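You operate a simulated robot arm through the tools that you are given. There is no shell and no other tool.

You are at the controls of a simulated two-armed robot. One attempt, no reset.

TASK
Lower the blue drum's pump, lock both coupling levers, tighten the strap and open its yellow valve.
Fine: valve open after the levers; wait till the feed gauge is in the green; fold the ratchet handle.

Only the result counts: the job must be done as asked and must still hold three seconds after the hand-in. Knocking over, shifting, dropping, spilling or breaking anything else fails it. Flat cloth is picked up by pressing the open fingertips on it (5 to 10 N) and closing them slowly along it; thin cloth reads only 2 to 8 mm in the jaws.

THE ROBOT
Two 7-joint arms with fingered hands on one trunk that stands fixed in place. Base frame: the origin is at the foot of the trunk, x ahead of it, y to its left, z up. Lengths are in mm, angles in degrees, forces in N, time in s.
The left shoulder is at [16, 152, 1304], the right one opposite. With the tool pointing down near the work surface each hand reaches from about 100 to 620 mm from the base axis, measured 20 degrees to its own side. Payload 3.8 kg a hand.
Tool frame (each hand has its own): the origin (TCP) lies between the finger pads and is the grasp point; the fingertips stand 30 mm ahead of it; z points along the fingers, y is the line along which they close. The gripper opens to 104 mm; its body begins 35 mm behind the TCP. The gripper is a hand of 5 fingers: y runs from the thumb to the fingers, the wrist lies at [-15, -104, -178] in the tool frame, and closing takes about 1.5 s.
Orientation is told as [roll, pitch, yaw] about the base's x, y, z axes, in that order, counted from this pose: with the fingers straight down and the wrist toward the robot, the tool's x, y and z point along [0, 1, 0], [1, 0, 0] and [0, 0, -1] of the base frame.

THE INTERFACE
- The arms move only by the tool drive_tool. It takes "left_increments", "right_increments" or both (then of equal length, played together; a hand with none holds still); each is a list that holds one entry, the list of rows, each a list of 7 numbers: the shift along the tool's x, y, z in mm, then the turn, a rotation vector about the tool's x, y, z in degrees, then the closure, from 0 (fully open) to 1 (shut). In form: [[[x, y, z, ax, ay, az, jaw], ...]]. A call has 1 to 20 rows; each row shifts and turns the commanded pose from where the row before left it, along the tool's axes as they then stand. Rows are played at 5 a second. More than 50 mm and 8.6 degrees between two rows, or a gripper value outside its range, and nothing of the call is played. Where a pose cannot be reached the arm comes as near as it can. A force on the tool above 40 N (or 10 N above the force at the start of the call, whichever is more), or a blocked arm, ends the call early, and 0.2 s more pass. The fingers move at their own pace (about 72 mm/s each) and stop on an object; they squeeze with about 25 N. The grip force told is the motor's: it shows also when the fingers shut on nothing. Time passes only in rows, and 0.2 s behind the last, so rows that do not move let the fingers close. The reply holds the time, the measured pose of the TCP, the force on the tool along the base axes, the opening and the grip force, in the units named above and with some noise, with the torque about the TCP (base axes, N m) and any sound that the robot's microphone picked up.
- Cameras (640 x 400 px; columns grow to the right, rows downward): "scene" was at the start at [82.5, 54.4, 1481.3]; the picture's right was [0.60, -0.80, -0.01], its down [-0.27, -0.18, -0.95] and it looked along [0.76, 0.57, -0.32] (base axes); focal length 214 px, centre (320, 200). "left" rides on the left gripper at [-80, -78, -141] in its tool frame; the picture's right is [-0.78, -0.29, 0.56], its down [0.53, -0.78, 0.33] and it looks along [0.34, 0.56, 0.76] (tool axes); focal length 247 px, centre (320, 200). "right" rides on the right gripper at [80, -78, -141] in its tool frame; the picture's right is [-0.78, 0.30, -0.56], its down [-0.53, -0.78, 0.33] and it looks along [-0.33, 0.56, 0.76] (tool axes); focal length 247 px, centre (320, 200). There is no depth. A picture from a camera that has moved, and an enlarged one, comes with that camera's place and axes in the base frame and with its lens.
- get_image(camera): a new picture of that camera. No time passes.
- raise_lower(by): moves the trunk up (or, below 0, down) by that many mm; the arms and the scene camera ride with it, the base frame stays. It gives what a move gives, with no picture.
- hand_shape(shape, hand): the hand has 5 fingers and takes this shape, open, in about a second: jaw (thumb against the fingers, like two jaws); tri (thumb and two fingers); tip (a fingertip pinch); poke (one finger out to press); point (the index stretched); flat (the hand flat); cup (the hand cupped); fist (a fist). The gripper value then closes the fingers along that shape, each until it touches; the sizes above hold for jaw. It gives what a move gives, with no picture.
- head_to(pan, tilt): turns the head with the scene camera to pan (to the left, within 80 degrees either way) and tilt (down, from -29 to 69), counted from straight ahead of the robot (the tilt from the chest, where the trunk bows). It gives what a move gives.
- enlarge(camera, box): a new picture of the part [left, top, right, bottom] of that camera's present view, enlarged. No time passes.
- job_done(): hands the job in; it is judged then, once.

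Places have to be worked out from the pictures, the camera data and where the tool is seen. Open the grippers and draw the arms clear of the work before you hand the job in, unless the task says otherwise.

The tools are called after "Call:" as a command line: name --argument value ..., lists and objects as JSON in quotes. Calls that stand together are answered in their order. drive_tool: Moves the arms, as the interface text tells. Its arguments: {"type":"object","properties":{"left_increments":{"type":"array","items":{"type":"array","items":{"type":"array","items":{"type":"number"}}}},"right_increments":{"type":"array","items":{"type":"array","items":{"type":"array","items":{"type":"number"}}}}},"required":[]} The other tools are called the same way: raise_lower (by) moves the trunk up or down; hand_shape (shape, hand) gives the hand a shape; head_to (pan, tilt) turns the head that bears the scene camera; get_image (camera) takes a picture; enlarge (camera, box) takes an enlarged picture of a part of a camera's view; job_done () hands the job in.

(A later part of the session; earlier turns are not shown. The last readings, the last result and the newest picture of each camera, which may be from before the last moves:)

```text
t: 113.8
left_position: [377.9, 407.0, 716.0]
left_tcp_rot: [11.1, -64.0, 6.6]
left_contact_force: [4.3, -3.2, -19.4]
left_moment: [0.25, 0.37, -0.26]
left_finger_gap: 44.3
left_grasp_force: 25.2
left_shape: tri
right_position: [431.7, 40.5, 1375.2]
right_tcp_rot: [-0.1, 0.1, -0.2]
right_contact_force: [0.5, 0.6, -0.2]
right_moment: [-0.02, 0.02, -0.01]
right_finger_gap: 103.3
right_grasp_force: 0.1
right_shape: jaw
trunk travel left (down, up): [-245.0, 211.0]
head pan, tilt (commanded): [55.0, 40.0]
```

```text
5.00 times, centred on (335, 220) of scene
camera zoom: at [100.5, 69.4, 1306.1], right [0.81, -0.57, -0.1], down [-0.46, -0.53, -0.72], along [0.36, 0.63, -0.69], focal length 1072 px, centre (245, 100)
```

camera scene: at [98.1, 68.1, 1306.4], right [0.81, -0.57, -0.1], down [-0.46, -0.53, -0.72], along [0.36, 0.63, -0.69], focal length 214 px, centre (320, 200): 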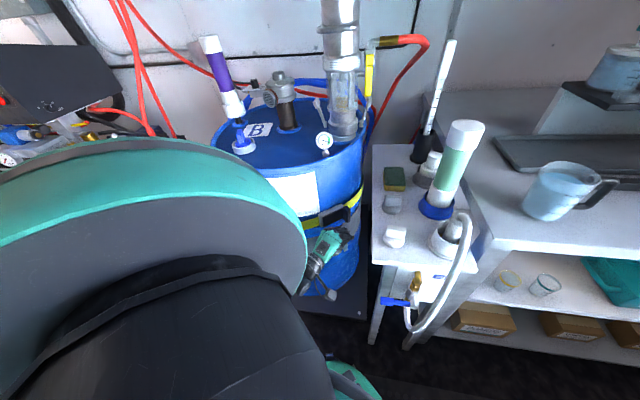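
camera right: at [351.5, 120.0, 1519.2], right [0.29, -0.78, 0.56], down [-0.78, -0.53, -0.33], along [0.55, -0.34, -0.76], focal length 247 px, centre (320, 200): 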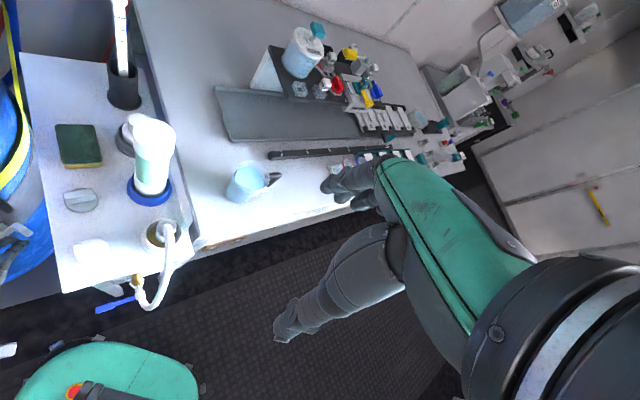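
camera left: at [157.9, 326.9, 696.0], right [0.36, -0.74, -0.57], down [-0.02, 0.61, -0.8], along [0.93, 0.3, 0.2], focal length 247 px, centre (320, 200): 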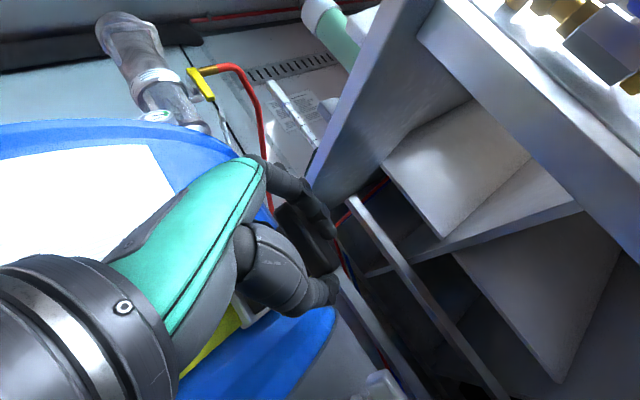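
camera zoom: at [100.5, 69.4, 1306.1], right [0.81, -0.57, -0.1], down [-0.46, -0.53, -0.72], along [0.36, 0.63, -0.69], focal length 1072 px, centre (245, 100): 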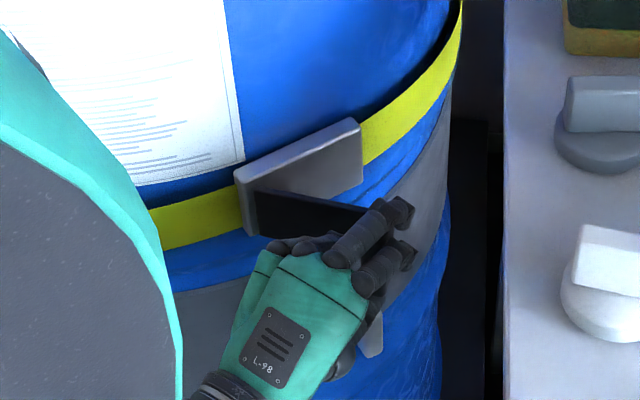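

No sound yet at about half way. I continue closing, without raising the hand further.

Call:
drive_tool --left_increments '[[[0.9, 2.2, 8, 0.22, 2.25, -1.06, 1], [1.2, 2.8, 7.9, 0.22, 2.25, -1.06, 1], [1.6, 3, 7.7, 0.22, 2.25, -1.06, 1], [2, 3.3, 7.5, 0.22, 2.25, -1.06, 1], [2.4, 3.3, 7.5, 0.22, 2.25, -1.06, 1], [2.6, 3.2, 7.4, 0.22, 2.25, -1.06, 1], [0, 0, 0, 0, 0, 0, 1]]]'

Call:
enlarge --camera "scene" --box '[290, 180, 380, 260]'

Call:
get_image --camera "left"

```text
t: 115.4
left_position: [419.1, 435.7, 712.9]
left_tcp_rot: [11.4, -64.1, 21.5]
left_contact_force: [3.7, -1.3, -10.1]
left_moment: [0.12, 0.33, -0.06]
left_finger_gap: 43.0
left_grasp_force: 24.7
left_shape: tri
right_position: [430.2, 41.6, 1376.9]
right_tcp_rot: [0.0, 0.1, -0.2]
right_contact_force: [-0.5, 0.0, 0.8]
right_moment: [0.0, -0.01, -0.01]
right_finger_gap: 103.3
right_grasp_force: 0.0
right_shape: jaw
trunk travel left (down, up): [-245.0, 211.0]
head pan, tilt (commanded): [55.0, 40.0]
```

```text
5.00 times, centred on (335, 220) of scene
camera zoom: at [99.9, 68.8, 1306.2], right [0.81, -0.57, -0.1], down [-0.46, -0.53, -0.72], along [0.36, 0.63, -0.69], focal length 1072 px, centre (245, 100)
```

zoom: 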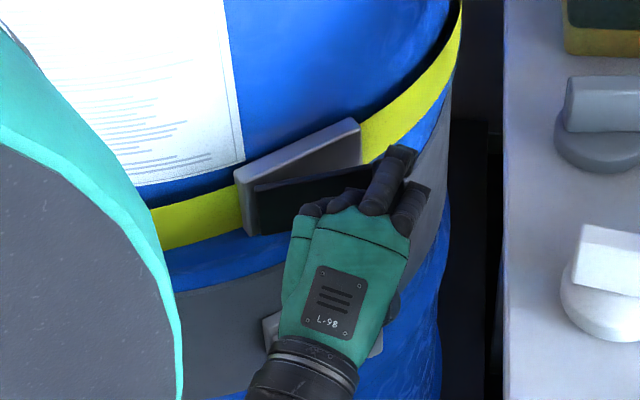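

```text
taken
camera left: at [323.8, 283.4, 698.2], right [0.7, -0.42, -0.57], down [-0.35, 0.5, -0.8], along [0.62, 0.76, 0.2], focal length 247 px, centre (320, 200)
```

left: 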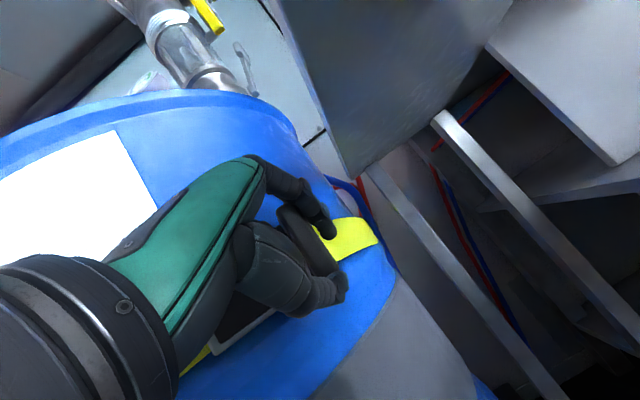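

The handle is at about 20°. I push it on to fully closed.

Call:
drive_tool --left_increments '[[[3.1, 3.1, 7.1, 0.22, 2.25, -1.06, 1], [2.65, 1.5, 3.2, 0, 0, 0, 1], [2.65, 1.5, 3.2, 0, 0, 0, 1], [2.65, 1.5, 3.2, 0, 0, 0, 1], [2.65, 1.5, 3.2, 0, 0, 0, 1], [0, 0, 0, 0, 0, 0, 1]]]'

Call:
enlarge --camera "scene" --box '[290, 180, 380, 260]'

```text
t: 116.8
left_position: [430.9, 457.5, 715.4]
left_tcp_rot: [11.6, -64.0, 23.7]
left_contact_force: [12.0, -6.6, -14.4]
left_moment: [0.14, 0.32, -0.01]
left_finger_gap: 42.5
left_grasp_force: 25.2
left_shape: tri
right_position: [432.5, 40.7, 1375.0]
right_tcp_rot: [0.0, 0.2, -0.2]
right_contact_force: [-0.2, 0.1, 0.3]
right_moment: [-0.02, -0.02, 0.0]
right_finger_gap: 103.3
right_grasp_force: 0.1
right_shape: jaw
trunk travel left (down, up): [-245.0, 211.0]
head pan, tilt (commanded): [55.0, 40.0]
```

```text
5.00 times, centred on (335, 220) of scene
camera zoom: at [101.7, 68.5, 1306.0], right [0.81, -0.57, -0.1], down [-0.46, -0.53, -0.72], along [0.36, 0.63, -0.69], focal length 1072 px, centre (245, 100)
```

zoom: 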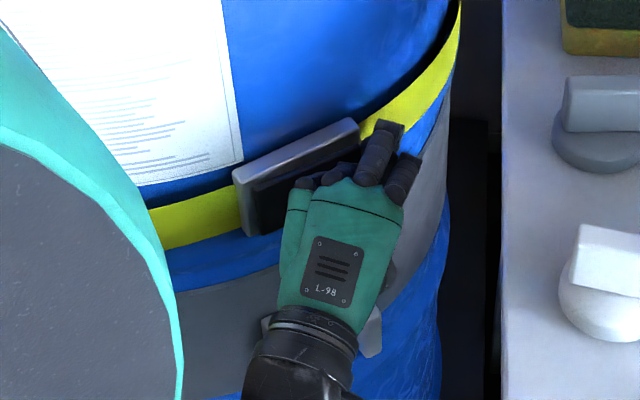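

Almost folded. A few millimetres more inward to finish this stroke.

Call:
drive_tool --left_increments '[[[1.5, 0.2, 2.2, 0, 0, 0, 1], [2.2, -0.2, 2.5, 0, 0, 0, 1], [2.2, 0, 2.2, 0, 0, 0, 1], [0, 0, 0, 0, 0, 0, 1]]]'

Call:
enlarge --camera "scene" --box '[290, 180, 380, 260]'

Call:
get_image --camera "left"

```text
t: 117.8
left_position: [433.5, 464.8, 712.5]
left_tcp_rot: [11.6, -64.0, 23.4]
left_contact_force: [11.6, -16.9, -8.2]
left_moment: [0.34, 0.41, -0.13]
left_finger_gap: 42.4
left_grasp_force: 24.9
left_shape: tri
right_position: [432.2, 38.4, 1376.3]
right_tcp_rot: [0.1, 0.1, -0.2]
right_contact_force: [-0.3, -0.3, 0.4]
right_moment: [0.0, 0.0, 0.03]
right_finger_gap: 103.6
right_grasp_force: 0.0
right_shape: jaw
trunk travel left (down, up): [-245.0, 211.0]
head pan, tilt (commanded): [55.0, 40.0]
```

```text
5.00 times, centred on (335, 220) of scene
camera zoom: at [101.1, 66.6, 1306.3], right [0.81, -0.57, -0.1], down [-0.46, -0.53, -0.72], along [0.36, 0.63, -0.69], focal length 1072 px, centre (245, 100)
```

zoom: 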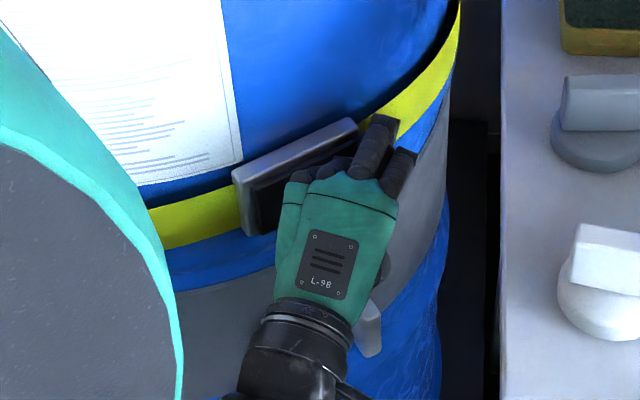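

```text
taken
camera left: at [344.4, 308.9, 697.1], right [0.72, -0.39, -0.57], down [-0.37, 0.49, -0.79], along [0.59, 0.78, 0.2], focal length 247 px, centre (320, 200)
```

left: 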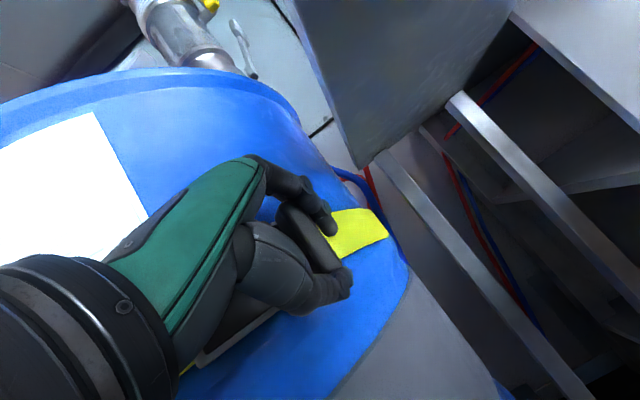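

The handle is folded again after one full stroke, but no click was reported. The grip slipped a little (gap 42 mm), so I open and look at the strap and block before re-gripping.

Call:
drive_tool --left_increments '[[[0, 0, -1, 0, 0, 0, 0.6], [0, 0, -2, 0, 0, 0, 0.2], [0, 2, -4, 0, 0, 0, 0.1], [-3, 4, -12, 0, 0, 0, 0.1], [-3, 4, -12, 0, 0, 0, 0.1], [0, 0, 0, 0, 0, 0, 0.1]]]'

Call:
get_image --camera "left"

Call:
enlarge --camera "scene" --box '[290, 180, 380, 260]'

```text
t: 119.2
left_position: [416.7, 448.4, 735.0]
left_tcp_rot: [11.6, -64.1, 23.8]
left_contact_force: [0.0, 0.2, -0.7]
left_moment: [0.05, -0.01, -0.01]
left_finger_gap: 93.5
left_grasp_force: 0.1
left_shape: tri
right_position: [429.6, 40.5, 1375.5]
right_tcp_rot: [0.0, 0.0, -0.4]
right_contact_force: [0.4, -0.1, 0.5]
right_moment: [0.02, 0.03, -0.03]
right_finger_gap: 103.6
right_grasp_force: 0.1
right_shape: jaw
trunk travel left (down, up): [-245.0, 211.0]
head pan, tilt (commanded): [55.0, 40.0]
```

```text
taken
camera left: at [327.0, 291.8, 719.2], right [0.72, -0.39, -0.57], down [-0.37, 0.48, -0.79], along [0.59, 0.78, 0.2], focal length 247 px, centre (320, 200)
```

left: 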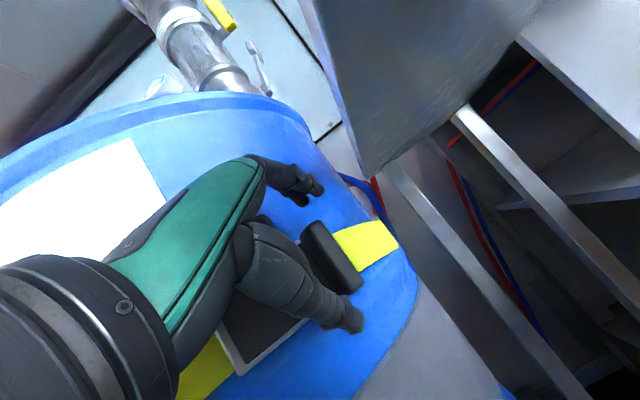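

```text
5.00 times, centred on (335, 220) of scene
camera zoom: at [98.8, 68.7, 1306.3], right [0.81, -0.57, -0.1], down [-0.46, -0.53, -0.72], along [0.36, 0.63, -0.69], focal length 1072 px, centre (245, 100)
```

zoom: 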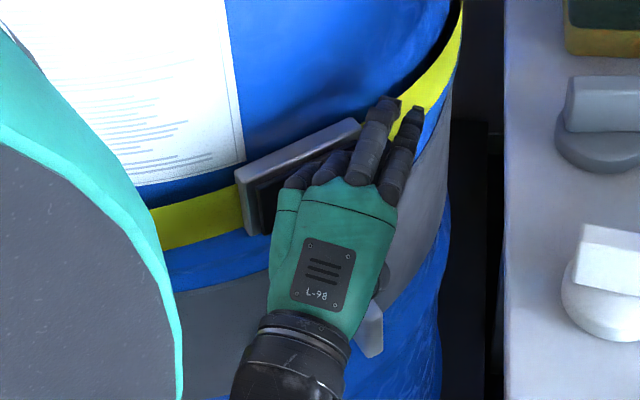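

I compare the strap's slack now with the earlier view, enlarging the strap just right of the block.

Call:
enlarge --camera "left" --box '[280, 190, 430, 310]'

Call:
enlarge --camera "scene" --box '[330, 170, 380, 215]'

```text
3.33 times, centred on (355, 250) of left
camera zoom: at [327.0, 291.8, 719.2], right [0.72, -0.39, -0.57], down [-0.37, 0.48, -0.79], along [0.59, 0.78, 0.2], focal length 823 px, centre (203, 33)
```

zoom: 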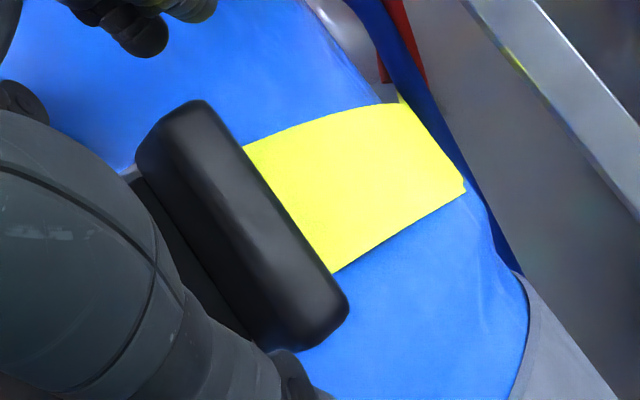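

```text
8.89 times, centred on (355, 192) of scene
camera zoom: at [98.8, 68.7, 1306.3], right [0.81, -0.57, -0.1], down [-0.46, -0.53, -0.72], along [0.36, 0.63, -0.69], focal length 1906 px, centre (9, 267)
```

zoom: 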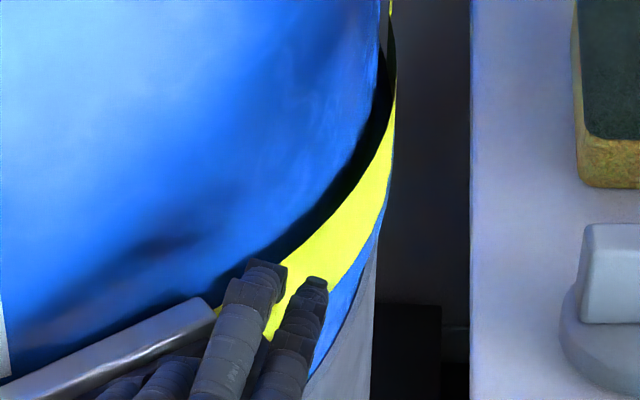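

The strap still stands off the drum by roughly 15 mm, so it's not tight yet. I re-grip the block squarely for more strokes.

Call:
drive_tool --left_increments '[[[3.7, -2.2, 11.5, 0, 0, 0, 0.15], [3.7, -2.2, 11.5, 0, 0, 0, 0.15], [0, 0, 0, 0, 0, 0, 0.5], [0, 0, 0, 0, 0, 0, 0.8], [0, 0, 0, 0, 0, 0, 1], [0, 0, 0, 0, 0, 0, 1], [0, 0, 0, 0, 0, 0, 1], [0, 0, 0, 0, 0, 0, 1]]]'

Call:
enlarge --camera "left" --box '[200, 130, 430, 340]'

```text
t: 121.0
left_position: [426.7, 464.6, 722.4]
left_tcp_rot: [11.5, -64.1, 23.7]
left_contact_force: [7.6, -1.4, -1.8]
left_moment: [-0.15, 0.38, -0.15]
left_finger_gap: 53.4
left_grasp_force: 25.0
left_shape: tri
right_position: [430.4, 40.0, 1376.1]
right_tcp_rot: [0.0, 0.1, -0.1]
right_contact_force: [1.2, -1.0, -0.2]
right_moment: [0.0, -0.02, -0.03]
right_finger_gap: 103.6
right_grasp_force: 0.1
right_shape: jaw
trunk travel left (down, up): [-245.0, 211.0]
head pan, tilt (commanded): [55.0, 40.0]
```

```text
1.90 times, centred on (315, 235) of left
camera zoom: at [338.6, 308.6, 705.9], right [0.72, -0.39, -0.57], down [-0.37, 0.48, -0.79], along [0.59, 0.78, 0.2], focal length 470 px, centre (330, 133)
```

zoom: 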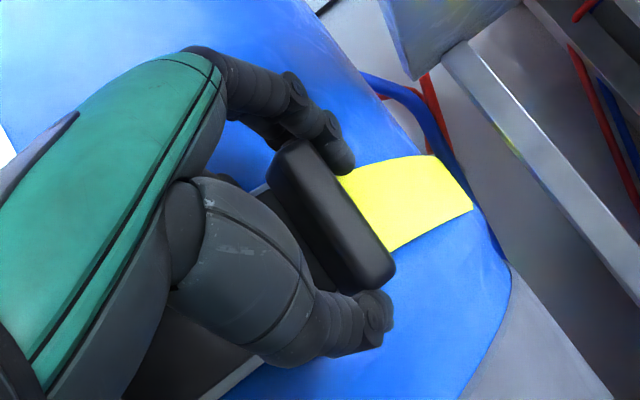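

Good grip again (53 mm). I swing the handle fully out in one call, to the open stop.

Call:
drive_tool --left_increments '[[[-7.7, -6, -12.6, -0.44, -4.5, 2.12, 1], [-6.7, -6.5, -13.1, -0.44, -4.5, 2.12, 1], [-5.2, -7, -13.8, -0.44, -4.5, 2.12, 1], [-3.9, -7.3, -14.1, -0.44, -4.5, 2.12, 1], [-2.4, -7.5, -14.3, -0.44, -4.5, 2.12, 1], [-1.1, -7.8, -14.5, -0.44, -4.5, 2.12, 1], [0.4, -8, -14.7, -0.44, -4.5, 2.12, 1], [1.7, -8, -14.5, -0.44, -4.5, 2.12, 1], [0, 0, 0, 0, 0, 0, 1]]]'

Call:
enlarge --camera "scene" --box '[280, 180, 380, 260]'

```text
t: 123.0
left_position: [320.0, 407.7, 714.8]
left_tcp_rot: [11.4, -64.2, -16.2]
left_contact_force: [6.5, -10.8, -9.5]
left_moment: [0.82, -0.42, -0.86]
left_finger_gap: 47.9
left_grasp_force: 25.5
left_shape: tri
right_position: [431.8, 38.4, 1376.5]
right_tcp_rot: [0.0, 0.1, -0.2]
right_contact_force: [-0.1, -0.2, 0.0]
right_moment: [-0.02, -0.01, -0.01]
right_finger_gap: 103.6
right_grasp_force: 0.0
right_shape: jaw
trunk travel left (down, up): [-245.0, 211.0]
head pan, tilt (commanded): [55.0, 40.0]
```

```text
5.00 times, centred on (330, 220) of scene
camera zoom: at [100.2, 67.2, 1306.3], right [0.81, -0.57, -0.1], down [-0.46, -0.53, -0.72], along [0.36, 0.63, -0.69], focal length 1072 px, centre (270, 100)
```

zoom: 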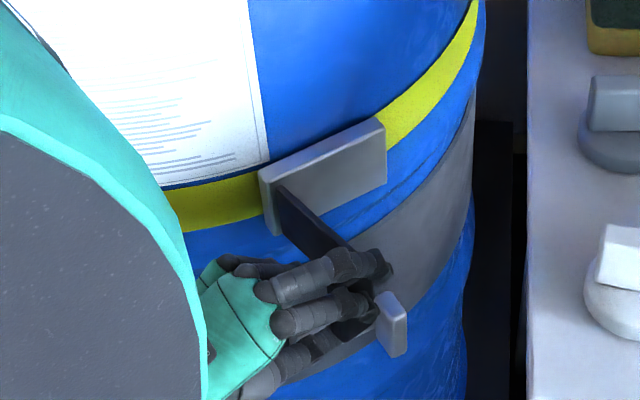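

The dark gap between strap and drum has vanished: the strap has drawn tight. I enlarge to confirm.

Call:
enlarge --camera "scene" --box '[300, 170, 380, 235]'

Call:
get_image --camera "left"

```text
6.15 times, centred on (340, 202) of scene
camera zoom: at [100.2, 67.2, 1306.3], right [0.81, -0.57, -0.1], down [-0.46, -0.53, -0.72], along [0.36, 0.63, -0.69], focal length 1320 px, centre (197, 185)
```

zoom: 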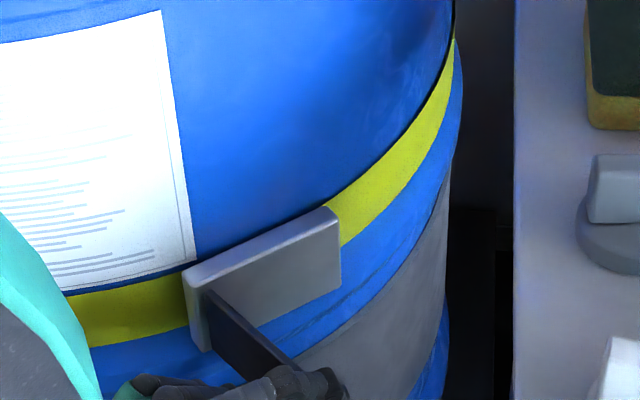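

```text
taken
camera left: at [152.1, 346.5, 698.6], right [0.3, -0.76, -0.57], down [0.03, 0.61, -0.8], along [0.95, 0.22, 0.2], focal length 247 px, centre (320, 200)
```

left: 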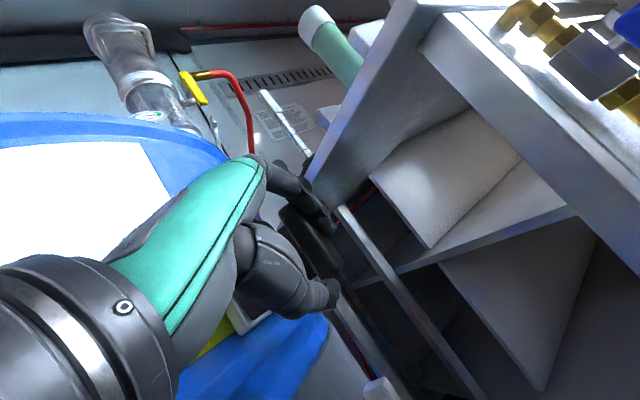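

The gap shrank from about 16 mm to 2–3 mm. I swing the handle back in.

Call:
drive_tool --left_increments '[[[-1.7, 7.3, 14.8, 0.44, 4.5, -2.12, 1], [-0.4, 7.3, 15, 0.44, 4.5, -2.12, 1], [1.1, 7.1, 14.8, 0.44, 4.5, -2.12, 1], [2.4, 6.9, 14.6, 0.44, 4.5, -2.12, 1], [3.9, 6.6, 14.4, 0.44, 4.5, -2.12, 1], [5.2, 6.3, 14.1, 0.44, 4.5, -2.12, 1], [6.7, 5.8, 13.4, 0.44, 4.5, -2.12, 1], [5.5, 4, 9.5, 0.3, 3, -1.4, 1], [2, 1.2, 3, 0.14, 1.5, -0.7, 1], [0, 0, 0, 0, 0, 0, 1]]]'

Call:
enlarge --camera "scene" --box '[290, 170, 380, 245]'

```text
t: 125.2
left_position: [431.5, 455.7, 714.5]
left_tcp_rot: [11.4, -64.0, 24.0]
left_contact_force: [1.3, -1.4, -13.7]
left_moment: [-0.03, 0.37, 0.01]
left_finger_gap: 44.3
left_grasp_force: 24.8
left_shape: tri
right_position: [430.2, 40.6, 1374.9]
right_tcp_rot: [-0.2, 0.1, -0.2]
right_contact_force: [0.2, 0.4, -0.1]
right_moment: [0.04, 0.01, 0.03]
right_finger_gap: 103.6
right_grasp_force: 0.0
right_shape: jaw
trunk travel left (down, up): [-245.0, 211.0]
head pan, tilt (commanded): [55.0, 40.0]
```

```text
5.33 times, centred on (335, 208) of scene
camera zoom: at [100.1, 69.3, 1306.1], right [0.81, -0.57, -0.1], down [-0.46, -0.53, -0.72], along [0.36, 0.63, -0.69], focal length 1144 px, centre (240, 160)
```

zoom: 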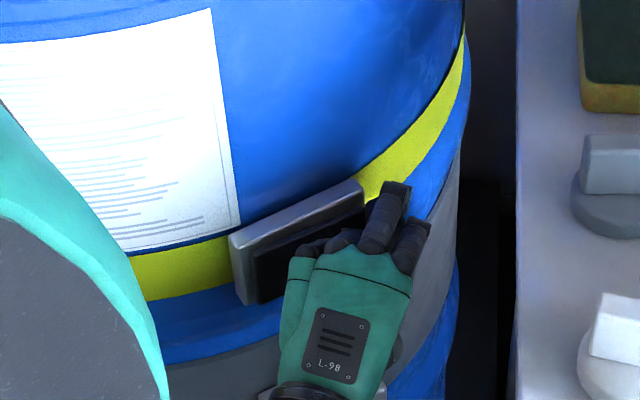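

The strap stays snug. I check the remaining gap at high zoom before deciding on another stroke.

Call:
enlarge --camera "scene" --box '[330, 170, 380, 215]'

Call:
enlarge --camera "scene" --box '[300, 195, 340, 225]'

Call:
enlarge --camera "left" --box '[260, 170, 430, 310]'

```text
8.89 times, centred on (355, 192) of scene
camera zoom: at [100.1, 69.3, 1306.1], right [0.81, -0.57, -0.1], down [-0.46, -0.53, -0.72], along [0.36, 0.63, -0.69], focal length 1906 px, centre (9, 267)
```

zoom: 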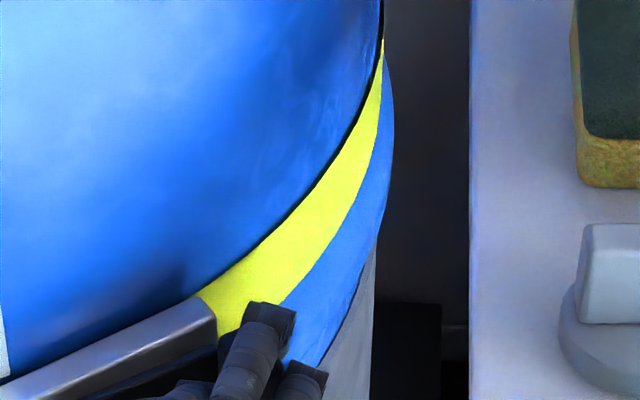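

```text
13.33 times, centred on (320, 210) of scene
camera zoom: at [100.1, 69.3, 1306.1], right [0.81, -0.57, -0.1], down [-0.46, -0.53, -0.72], along [0.36, 0.63, -0.69], focal length 2860 px, centre (320, 67)
```

zoom: 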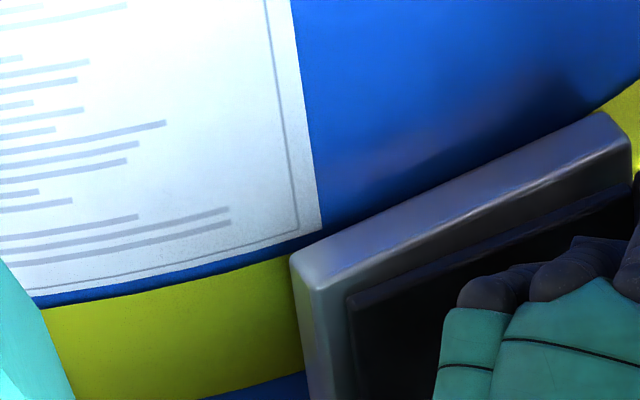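

```text
2.86 times, centred on (345, 240) of left
camera zoom: at [342.0, 299.7, 699.1], right [0.72, -0.39, -0.57], down [-0.37, 0.48, -0.79], along [0.59, 0.78, 0.2], focal length 706 px, centre (249, 86)
```

zoom: 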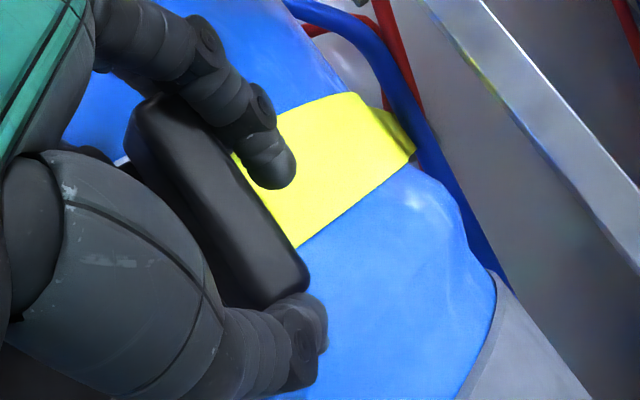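

The strap now lies close on the drum. To make sure it is really tight, I re-grip the block and do one more stroke, watching the resistance and the strap.

Call:
drive_tool --left_increments '[[[0, 0, -1, 0, 0, 0, 0.6], [0, 1, -3, 0, 0, 0, 0.15], [-1.5, 5.5, -6, 0, 0, 0, 0.15], [-1, 4, -2, 0, 0, 0, 0.15], [0, 0, 2, 0, 0, 0, 0.15], [0, 0, 2, 0, 0, 0, 0.5], [0, 0, 0, 0, 0, 0, 0.8], [0, 0, 0, 0, 0, 0, 1], [0, 0, 0, 0, 0, 0, 1], [0, 0, 0, 0, 0, 0, 1], [0, 0, 0, 0, 0, 0, 1]]]'

Call:
enlarge --camera "left" --box '[200, 130, 430, 340]'

```text
t: 127.6
left_position: [430.8, 450.2, 724.3]
left_tcp_rot: [11.5, -63.7, 23.8]
left_contact_force: [4.2, -3.2, -14.9]
left_moment: [-0.27, 0.53, -0.13]
left_finger_gap: 24.1
left_grasp_force: 25.3
left_shape: tri
right_position: [430.4, 40.7, 1375.1]
right_tcp_rot: [0.0, 0.1, -0.1]
right_contact_force: [-0.4, -0.7, 0.1]
right_moment: [-0.02, 0.01, -0.03]
right_finger_gap: 103.9
right_grasp_force: 0.2
right_shape: jaw
trunk travel left (down, up): [-245.0, 211.0]
head pan, tilt (commanded): [55.0, 40.0]
```

```text
1.90 times, centred on (315, 235) of left
camera zoom: at [341.7, 295.0, 710.3], right [0.72, -0.4, -0.57], down [-0.37, 0.48, -0.79], along [0.59, 0.78, 0.2], focal length 470 px, centre (330, 133)
```

zoom: 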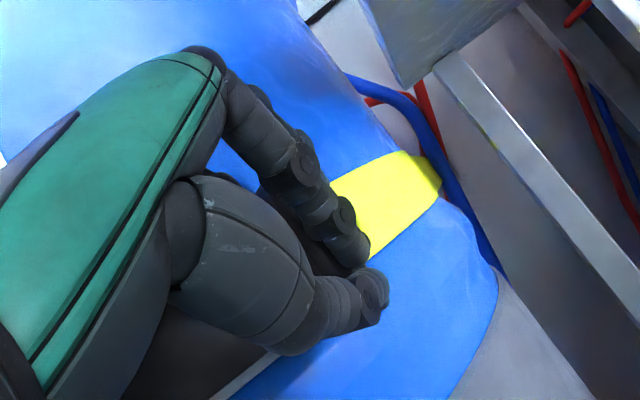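

The index slipped past the block's right side. I open, look, and reposition.

Call:
drive_tool --left_increments '[[[0, 0, 0, 0, 0, 0, 0.5], [0, 0, -4, 0, 0, 0, 0.1], [0, 0, -6, 0, 0, 0, 0.1], [0, 0, -6, 0, 0, 0, 0.1], [0, 0, 0, 0, 0, 0, 0.1], [0, 0, 0, 0, 0, 0, 0.1]]]'

Call:
get_image --camera "left"

Call:
enlarge --camera "scene" --box '[290, 170, 380, 245]'

```text
t: 129.0
left_position: [417.8, 442.9, 734.7]
left_tcp_rot: [11.5, -64.2, 23.8]
left_contact_force: [0.3, -0.1, 0.1]
left_moment: [0.02, 0.01, -0.03]
left_finger_gap: 93.3
left_grasp_force: 0.0
left_shape: tri
right_position: [428.7, 40.5, 1376.2]
right_tcp_rot: [0.0, 0.1, -0.2]
right_contact_force: [-0.7, -0.5, 0.4]
right_moment: [-0.01, 0.01, 0.01]
right_finger_gap: 103.8
right_grasp_force: 0.1
right_shape: jaw
trunk travel left (down, up): [-245.0, 211.0]
head pan, tilt (commanded): [55.0, 40.0]
```

```text
taken
camera left: at [329.6, 286.7, 719.2], right [0.72, -0.39, -0.57], down [-0.37, 0.48, -0.79], along [0.59, 0.78, 0.2], focal length 247 px, centre (320, 200)
```

left: 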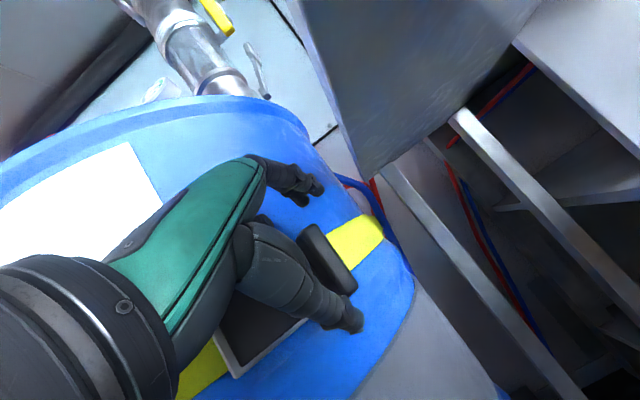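

```text
5.33 times, centred on (335, 208) of scene
camera zoom: at [98.6, 68.1, 1306.4], right [0.81, -0.57, -0.1], down [-0.46, -0.53, -0.72], along [0.36, 0.63, -0.69], focal length 1144 px, centre (240, 160)
```

zoom: 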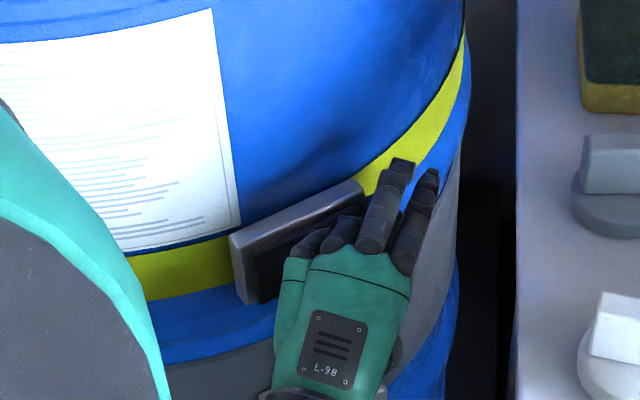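

The block is at about (437, 470), slightly open. I go back to the same relative place as in the earlier good grip and close.

Call:
drive_tool --left_increments '[[[3.15, -3.15, 9, 0, 0, 0, 0.15], [3.15, -3.15, 9, 0, 0, 0, 0.15], [0, 0, 0, 0, 0, 0, 0.5], [0, 0, 0, 0, 0, 0, 0.8], [0, 0, 0, 0, 0, 0, 1], [0, 0, 0, 0, 0, 0, 1], [0, 0, 0, 0, 0, 0, 1], [0, 0, 0, 0, 0, 0, 1]]]'

Call:
enlarge --camera "left" --box '[200, 130, 430, 340]'

```text
t: 130.8
left_position: [426.6, 454.5, 721.6]
left_tcp_rot: [11.6, -64.0, 23.5]
left_contact_force: [16.9, -13.5, -7.4]
left_moment: [-0.44, 0.79, -0.47]
left_finger_gap: 33.0
left_grasp_force: 25.0
left_shape: tri
right_position: [431.7, 40.0, 1375.1]
right_tcp_rot: [0.0, 0.2, -0.1]
right_contact_force: [-0.6, 0.1, 0.1]
right_moment: [-0.01, 0.01, 0.02]
right_finger_gap: 103.4
right_grasp_force: 0.2
right_shape: jaw
trunk travel left (down, up): [-245.0, 211.0]
head pan, tilt (commanded): [55.0, 40.0]
```

```text
1.90 times, centred on (315, 235) of left
camera zoom: at [337.9, 298.7, 705.6], right [0.72, -0.39, -0.57], down [-0.37, 0.48, -0.79], along [0.59, 0.78, 0.2], focal length 470 px, centre (330, 133)
```

zoom: 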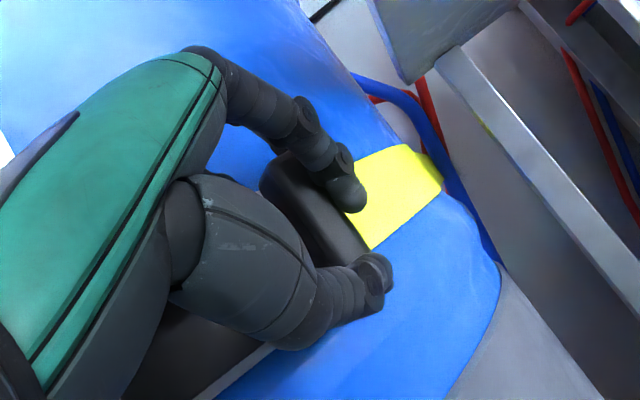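

The grip now hooks the block (index over its right top edge). That suits pulling; I do another opening swing and watch force and strap.

Call:
drive_tool --left_increments '[[[-7.5, -6, -12.6, -0.44, -4.5, 2.12, 1], [-6.5, -6.5, -13.1, -0.44, -4.5, 2.12, 1], [-5, -7, -13.8, -0.44, -4.5, 2.12, 1], [-3.7, -7.3, -14.1, -0.44, -4.5, 2.12, 1], [-2.2, -7.5, -14.3, -0.44, -4.5, 2.12, 1], [0, 0, 0, 0, 0, 0, 1]]]'

Call:
enlarge --camera "scene" --box '[290, 170, 380, 245]'

Call:
get_image --camera "left"

```text
t: 132.2
left_position: [366.8, 404.1, 716.8]
left_tcp_rot: [11.4, -64.3, -1.1]
left_contact_force: [3.8, -7.1, -5.4]
left_moment: [0.24, 0.47, -0.3]
left_finger_gap: 30.5
left_grasp_force: 24.7
left_shape: tri
right_position: [431.3, 38.8, 1377.1]
right_tcp_rot: [0.0, 0.0, -0.2]
right_contact_force: [-0.1, 0.7, -0.7]
right_moment: [-0.01, 0.0, 0.02]
right_finger_gap: 103.7
right_grasp_force: 0.0
right_shape: jaw
trunk travel left (down, up): [-245.0, 211.0]
head pan, tilt (commanded): [55.0, 40.0]
```

```text
5.33 times, centred on (335, 208) of scene
camera zoom: at [99.6, 67.4, 1306.3], right [0.81, -0.57, -0.1], down [-0.46, -0.53, -0.72], along [0.36, 0.63, -0.69], focal length 1144 px, centre (240, 160)
```

zoom: 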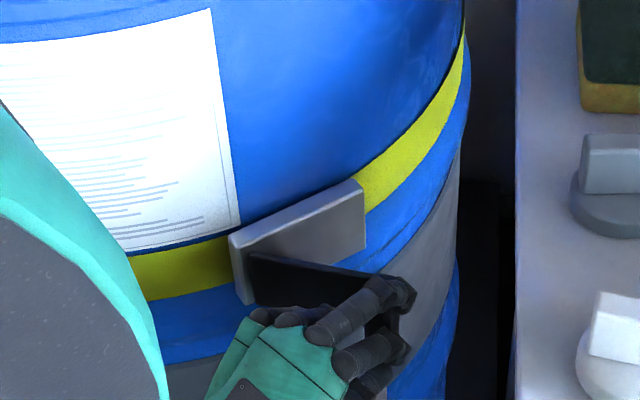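

```text
taken
camera left: at [221.0, 299.9, 702.4], right [0.49, -0.66, -0.57], down [-0.13, 0.59, -0.79], along [0.86, 0.46, 0.2], focal length 247 px, centre (320, 200)
```

left: 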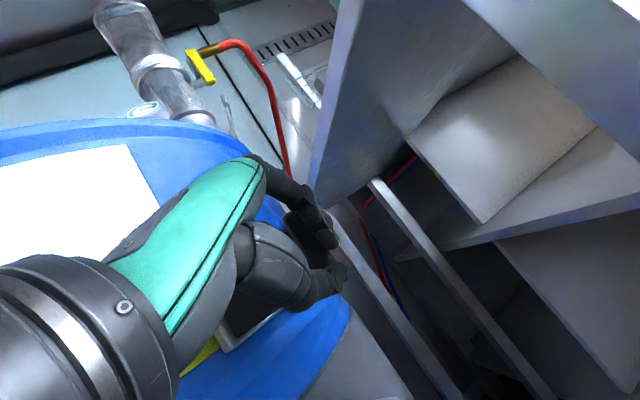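

Still easy (≈9 N). I continue to the open stop.

Call:
drive_tool --left_increments '[[[-1.1, -7.8, -14.5, -0.44, -4.5, 2.12, 1], [0.4, -8, -14.7, -0.44, -4.5, 2.12, 1], [1.7, -7.6, -14.7, -0.44, -4.5, 2.12, 1], [2, -4, -7.4, -0.22, -2.2, 1.06, 1], [0, 0, 0, 0, 0, 0, 1]]]'

Call:
enlarge --camera "scene" --box '[290, 170, 380, 245]'

Call:
enlarge --camera "scene" --box '[330, 170, 380, 215]'

```text
t: 133.4
left_position: [308.9, 402.7, 717.0]
left_tcp_rot: [11.4, -64.2, -18.8]
left_contact_force: [-0.7, -10.3, -2.6]
left_moment: [0.44, 0.08, -0.43]
left_finger_gap: 29.9
left_grasp_force: 24.8
left_shape: tri
right_position: [428.4, 38.0, 1375.6]
right_tcp_rot: [0.0, 0.1, -0.3]
right_contact_force: [0.1, 0.0, 0.7]
right_moment: [-0.01, 0.0, -0.02]
right_finger_gap: 103.7
right_grasp_force: 0.1
right_shape: jaw
trunk travel left (down, up): [-245.0, 211.0]
head pan, tilt (commanded): [55.0, 40.0]
```

```text
5.33 times, centred on (335, 208) of scene
camera zoom: at [98.7, 66.9, 1306.4], right [0.81, -0.57, -0.1], down [-0.46, -0.53, -0.72], along [0.36, 0.63, -0.69], focal length 1144 px, centre (240, 160)
```

zoom: 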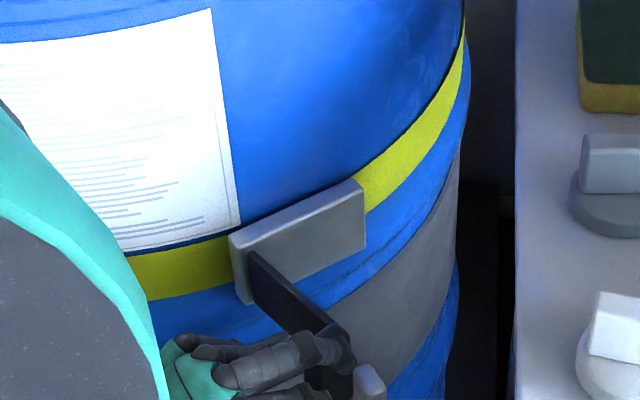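

```text
8.89 times, centred on (355, 192) of scene
camera zoom: at [98.7, 66.9, 1306.4], right [0.81, -0.57, -0.1], down [-0.46, -0.53, -0.72], along [0.36, 0.63, -0.69], focal length 1906 px, centre (9, 267)
```

zoom: 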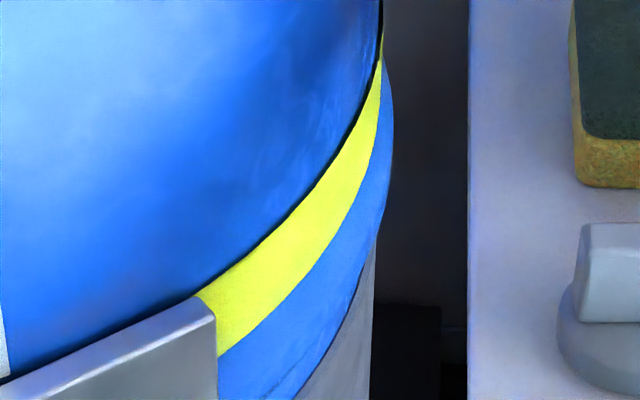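

No further change in the strap with this third swing, so it is tight. Now I fold the handle back in.

Call:
drive_tool --left_increments '[[[-2, 4, 7.4, 0.22, 2.2, -1.06, 1], [-1.7, 7.3, 14.8, 0.44, 4.5, -2.12, 1], [-0.4, 7.3, 15, 0.44, 4.5, -2.12, 1], [1.1, 7.1, 14.8, 0.44, 4.5, -2.12, 1], [2.2, 6.9, 14.6, 0.44, 4.5, -2.12, 1], [3.7, 6.6, 14.4, 0.44, 4.5, -2.12, 1], [5, 6.3, 14.1, 0.44, 4.5, -2.12, 1], [6.5, 5.8, 13.4, 0.44, 4.5, -2.12, 1], [0, 0, 0, 0, 0, 0, 1]]]'

Call:
enlarge --camera "scene" --box '[290, 170, 380, 245]'

Call:
get_image --camera "left"

```text
t: 135.4
left_position: [422.2, 433.8, 716.8]
left_tcp_rot: [11.5, -64.2, 18.8]
left_contact_force: [6.2, -3.7, -6.1]
left_moment: [-0.01, 0.55, -0.17]
left_finger_gap: 28.2
left_grasp_force: 25.5
left_shape: tri
right_position: [430.8, 40.2, 1375.7]
right_tcp_rot: [0.0, 0.0, -0.2]
right_contact_force: [-0.2, 0.0, 0.2]
right_moment: [0.0, 0.02, 0.0]
right_finger_gap: 103.5
right_grasp_force: 0.1
right_shape: jaw
trunk travel left (down, up): [-245.0, 211.0]
head pan, tilt (commanded): [55.0, 40.0]
```

```text
5.33 times, centred on (335, 208) of scene
camera zoom: at [99.9, 68.3, 1306.3], right [0.81, -0.57, -0.1], down [-0.46, -0.53, -0.72], along [0.36, 0.63, -0.69], focal length 1144 px, centre (240, 160)
```

zoom: 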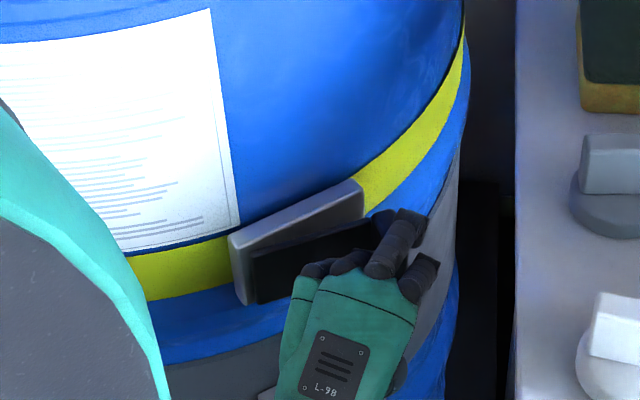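

```text
taken
camera left: at [320.0, 285.8, 701.1], right [0.68, -0.45, -0.57], down [-0.33, 0.51, -0.79], along [0.65, 0.73, 0.2], focal length 247 px, centre (320, 200)
```

left: 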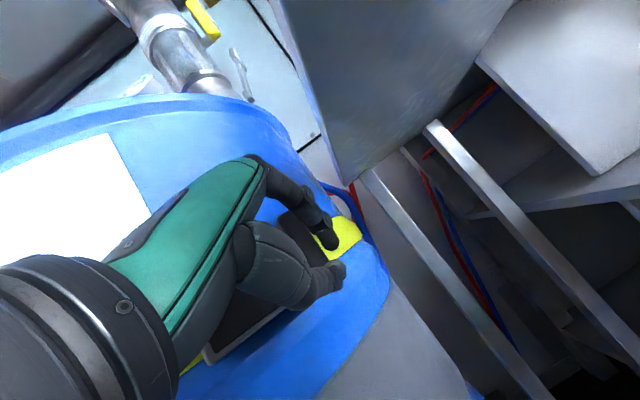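

About 15° remain. I release the block, back off, and will press it in with closed fingertips.

Call:
drive_tool --left_increments '[[[0, 0, 0, 0, 0, 0, 0.5], [0, 0, -2, 0, 0, 0, 0.1], [0, 0, -4, 0, 0, 0, 0], [-3, 0, -10, 0, 0, 0, 0], [-3, 0, -12, 0, 0, 0, 0], [0, 0, 0, 0, 0, 0, 0.4], [0, 0, 0, 0, 0, 0, 1], [0, 0, 0, 0, 0, 0, 1], [0, 0, 0, 0, 0, 0, 1], [0, 0, 0, 0, 0, 0, 1]]]'

Call:
get_image --camera "left"

Call:
enlarge --camera "scene" --box '[290, 170, 380, 245]'

```text
t: 137.6
left_position: [401.8, 414.3, 731.4]
left_tcp_rot: [11.6, -64.8, 18.6]
left_contact_force: [1.8, -1.2, 10.2]
left_moment: [0.3, -0.28, -0.04]
left_finger_gap: 1.7
left_grasp_force: 25.1
left_shape: tri
right_position: [428.9, 38.1, 1377.7]
right_tcp_rot: [0.2, 0.1, -0.2]
right_contact_force: [-0.4, -0.2, 0.2]
right_moment: [0.03, 0.03, 0.0]
right_finger_gap: 103.9
right_grasp_force: 0.0
right_shape: jaw
trunk travel left (down, up): [-245.0, 211.0]
head pan, tilt (commanded): [55.0, 40.0]
```

```text
taken
camera left: at [301.0, 266.9, 714.9], right [0.69, -0.45, -0.57], down [-0.32, 0.52, -0.8], along [0.65, 0.73, 0.21], focal length 247 px, centre (320, 200)
```

left: 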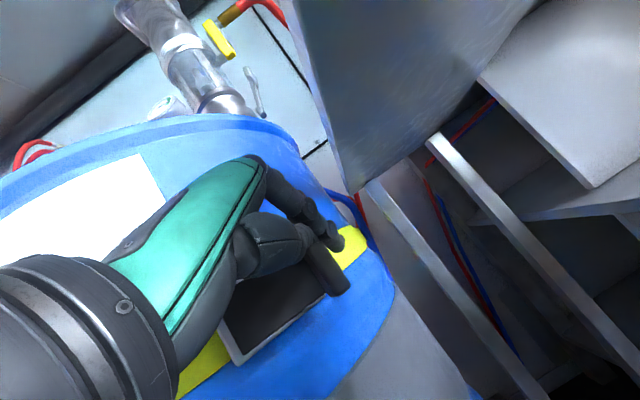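

```text
5.33 times, centred on (335, 208) of scene
camera zoom: at [97.7, 67.0, 1306.7], right [0.81, -0.57, -0.1], down [-0.46, -0.53, -0.72], along [0.36, 0.63, -0.69], focal length 1144 px, centre (240, 160)
```

zoom: 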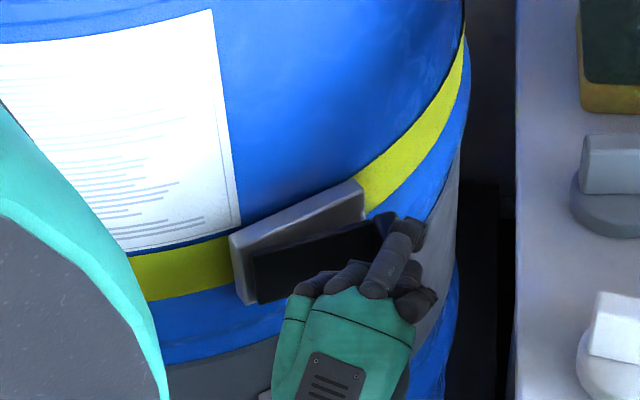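

The fingertips still touch the block's edge. I back off 20 mm outward and look again.

Call:
drive_tool --left_increments '[[[-8, 0, -7, 0, 0, 0, 1], [-8, 0, -7, 0, 0, 0, 1], [0, 0, 0, 0, 0, 0, 1], [0, 0, 0, 0, 0, 0, 1]]]'

Call:
get_image --camera "left"

Call:
enlarge --camera "scene" --box '[290, 170, 380, 245]'

```text
t: 138.6
left_position: [400.8, 397.0, 735.5]
left_tcp_rot: [12.3, -64.5, 17.9]
left_contact_force: [-0.3, -0.5, -0.4]
left_moment: [-0.01, 0.02, 0.0]
left_finger_gap: 0.0
left_grasp_force: 25.0
left_shape: tri
right_position: [430.1, 39.7, 1376.7]
right_tcp_rot: [0.0, 0.1, -0.2]
right_contact_force: [0.2, 0.0, -0.1]
right_moment: [0.0, 0.01, 0.03]
right_finger_gap: 103.8
right_grasp_force: 0.0
right_shape: jaw
trunk travel left (down, up): [-245.0, 211.0]
head pan, tilt (commanded): [55.0, 40.0]
```

```text
taken
camera left: at [298.3, 249.2, 718.2], right [0.68, -0.45, -0.57], down [-0.32, 0.52, -0.79], along [0.66, 0.73, 0.21], focal length 247 px, centre (320, 200)
```

left: 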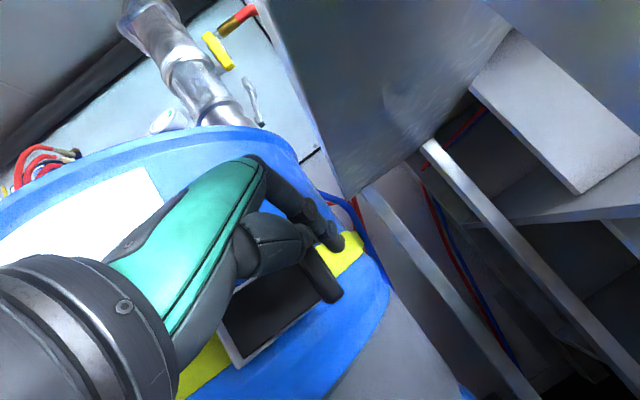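

```text
5.33 times, centred on (335, 208) of scene
camera zoom: at [98.6, 68.1, 1306.4], right [0.81, -0.57, -0.1], down [-0.46, -0.53, -0.72], along [0.36, 0.63, -0.69], focal length 1144 px, centre (240, 160)
```

zoom: 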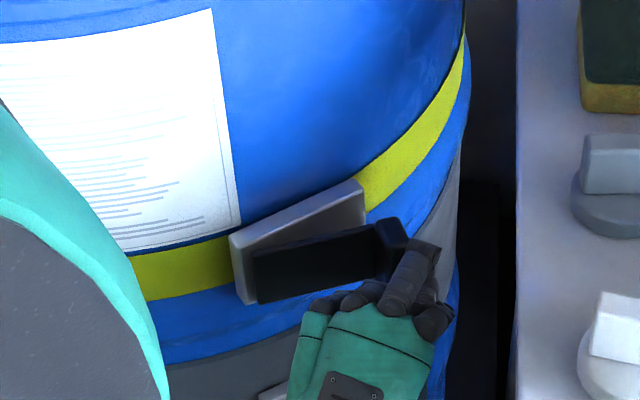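

The handle stands about 12–15° open, block near (434, 461). I place the closed fingertips in front of the block's outer face and push it in.

Call:
drive_tool --left_increments '[[[14.1, -3.4, 8.1, 0, 0, 0, 1], [14.1, -3.4, 8.1, 0, 0, 0, 1], [2.85, 1.5, 3.85, 0, 0, 0, 1], [2.85, 1.5, 3.85, 0, 0, 0, 1], [2.85, 1.5, 3.85, 0, 0, 0, 1], [2.85, 1.5, 3.85, 0, 0, 0, 1], [0, 0, 0, 0, 0, 0, 1]]]'

Call:
get_image --camera "left"

Call:
enlarge --camera "scene" --box '[290, 170, 380, 245]'

```text
t: 140.2
left_position: [402.0, 442.5, 722.2]
left_tcp_rot: [11.5, -64.2, 18.7]
left_contact_force: [-13.5, -12.2, 1.6]
left_moment: [0.21, -0.15, 0.0]
left_finger_gap: 0.2
left_grasp_force: 25.2
left_shape: tri
right_position: [426.4, 39.3, 1377.8]
right_tcp_rot: [0.1, 0.0, -0.1]
right_contact_force: [-0.3, -0.3, 0.2]
right_moment: [-0.02, -0.03, -0.02]
right_finger_gap: 103.5
right_grasp_force: 0.1
right_shape: jaw
trunk travel left (down, up): [-245.0, 211.0]
head pan, tilt (commanded): [55.0, 40.0]
```

```text
taken
camera left: at [300.4, 294.6, 706.6], right [0.68, -0.45, -0.57], down [-0.32, 0.51, -0.79], along [0.65, 0.73, 0.21], focal length 247 px, centre (320, 200)
```

left: 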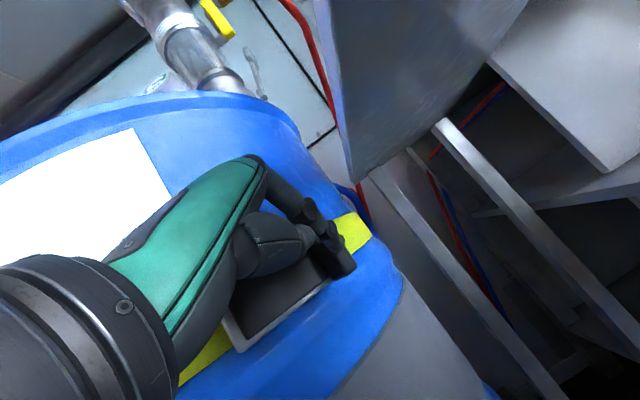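

```text
5.33 times, centred on (335, 208) of scene
camera zoom: at [96.1, 66.1, 1306.7], right [0.81, -0.57, -0.1], down [-0.46, -0.53, -0.72], along [0.36, 0.63, -0.69], focal length 1144 px, centre (240, 160)
```

zoom: 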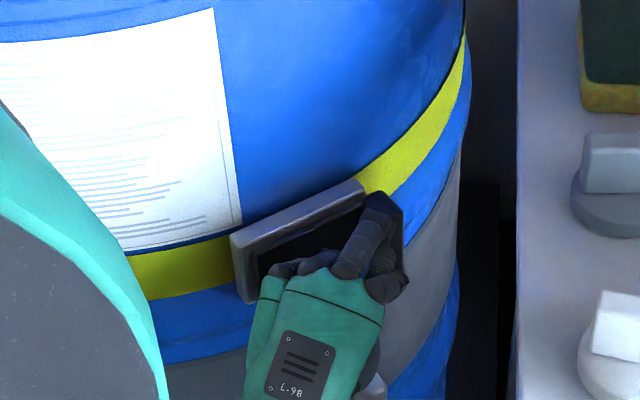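

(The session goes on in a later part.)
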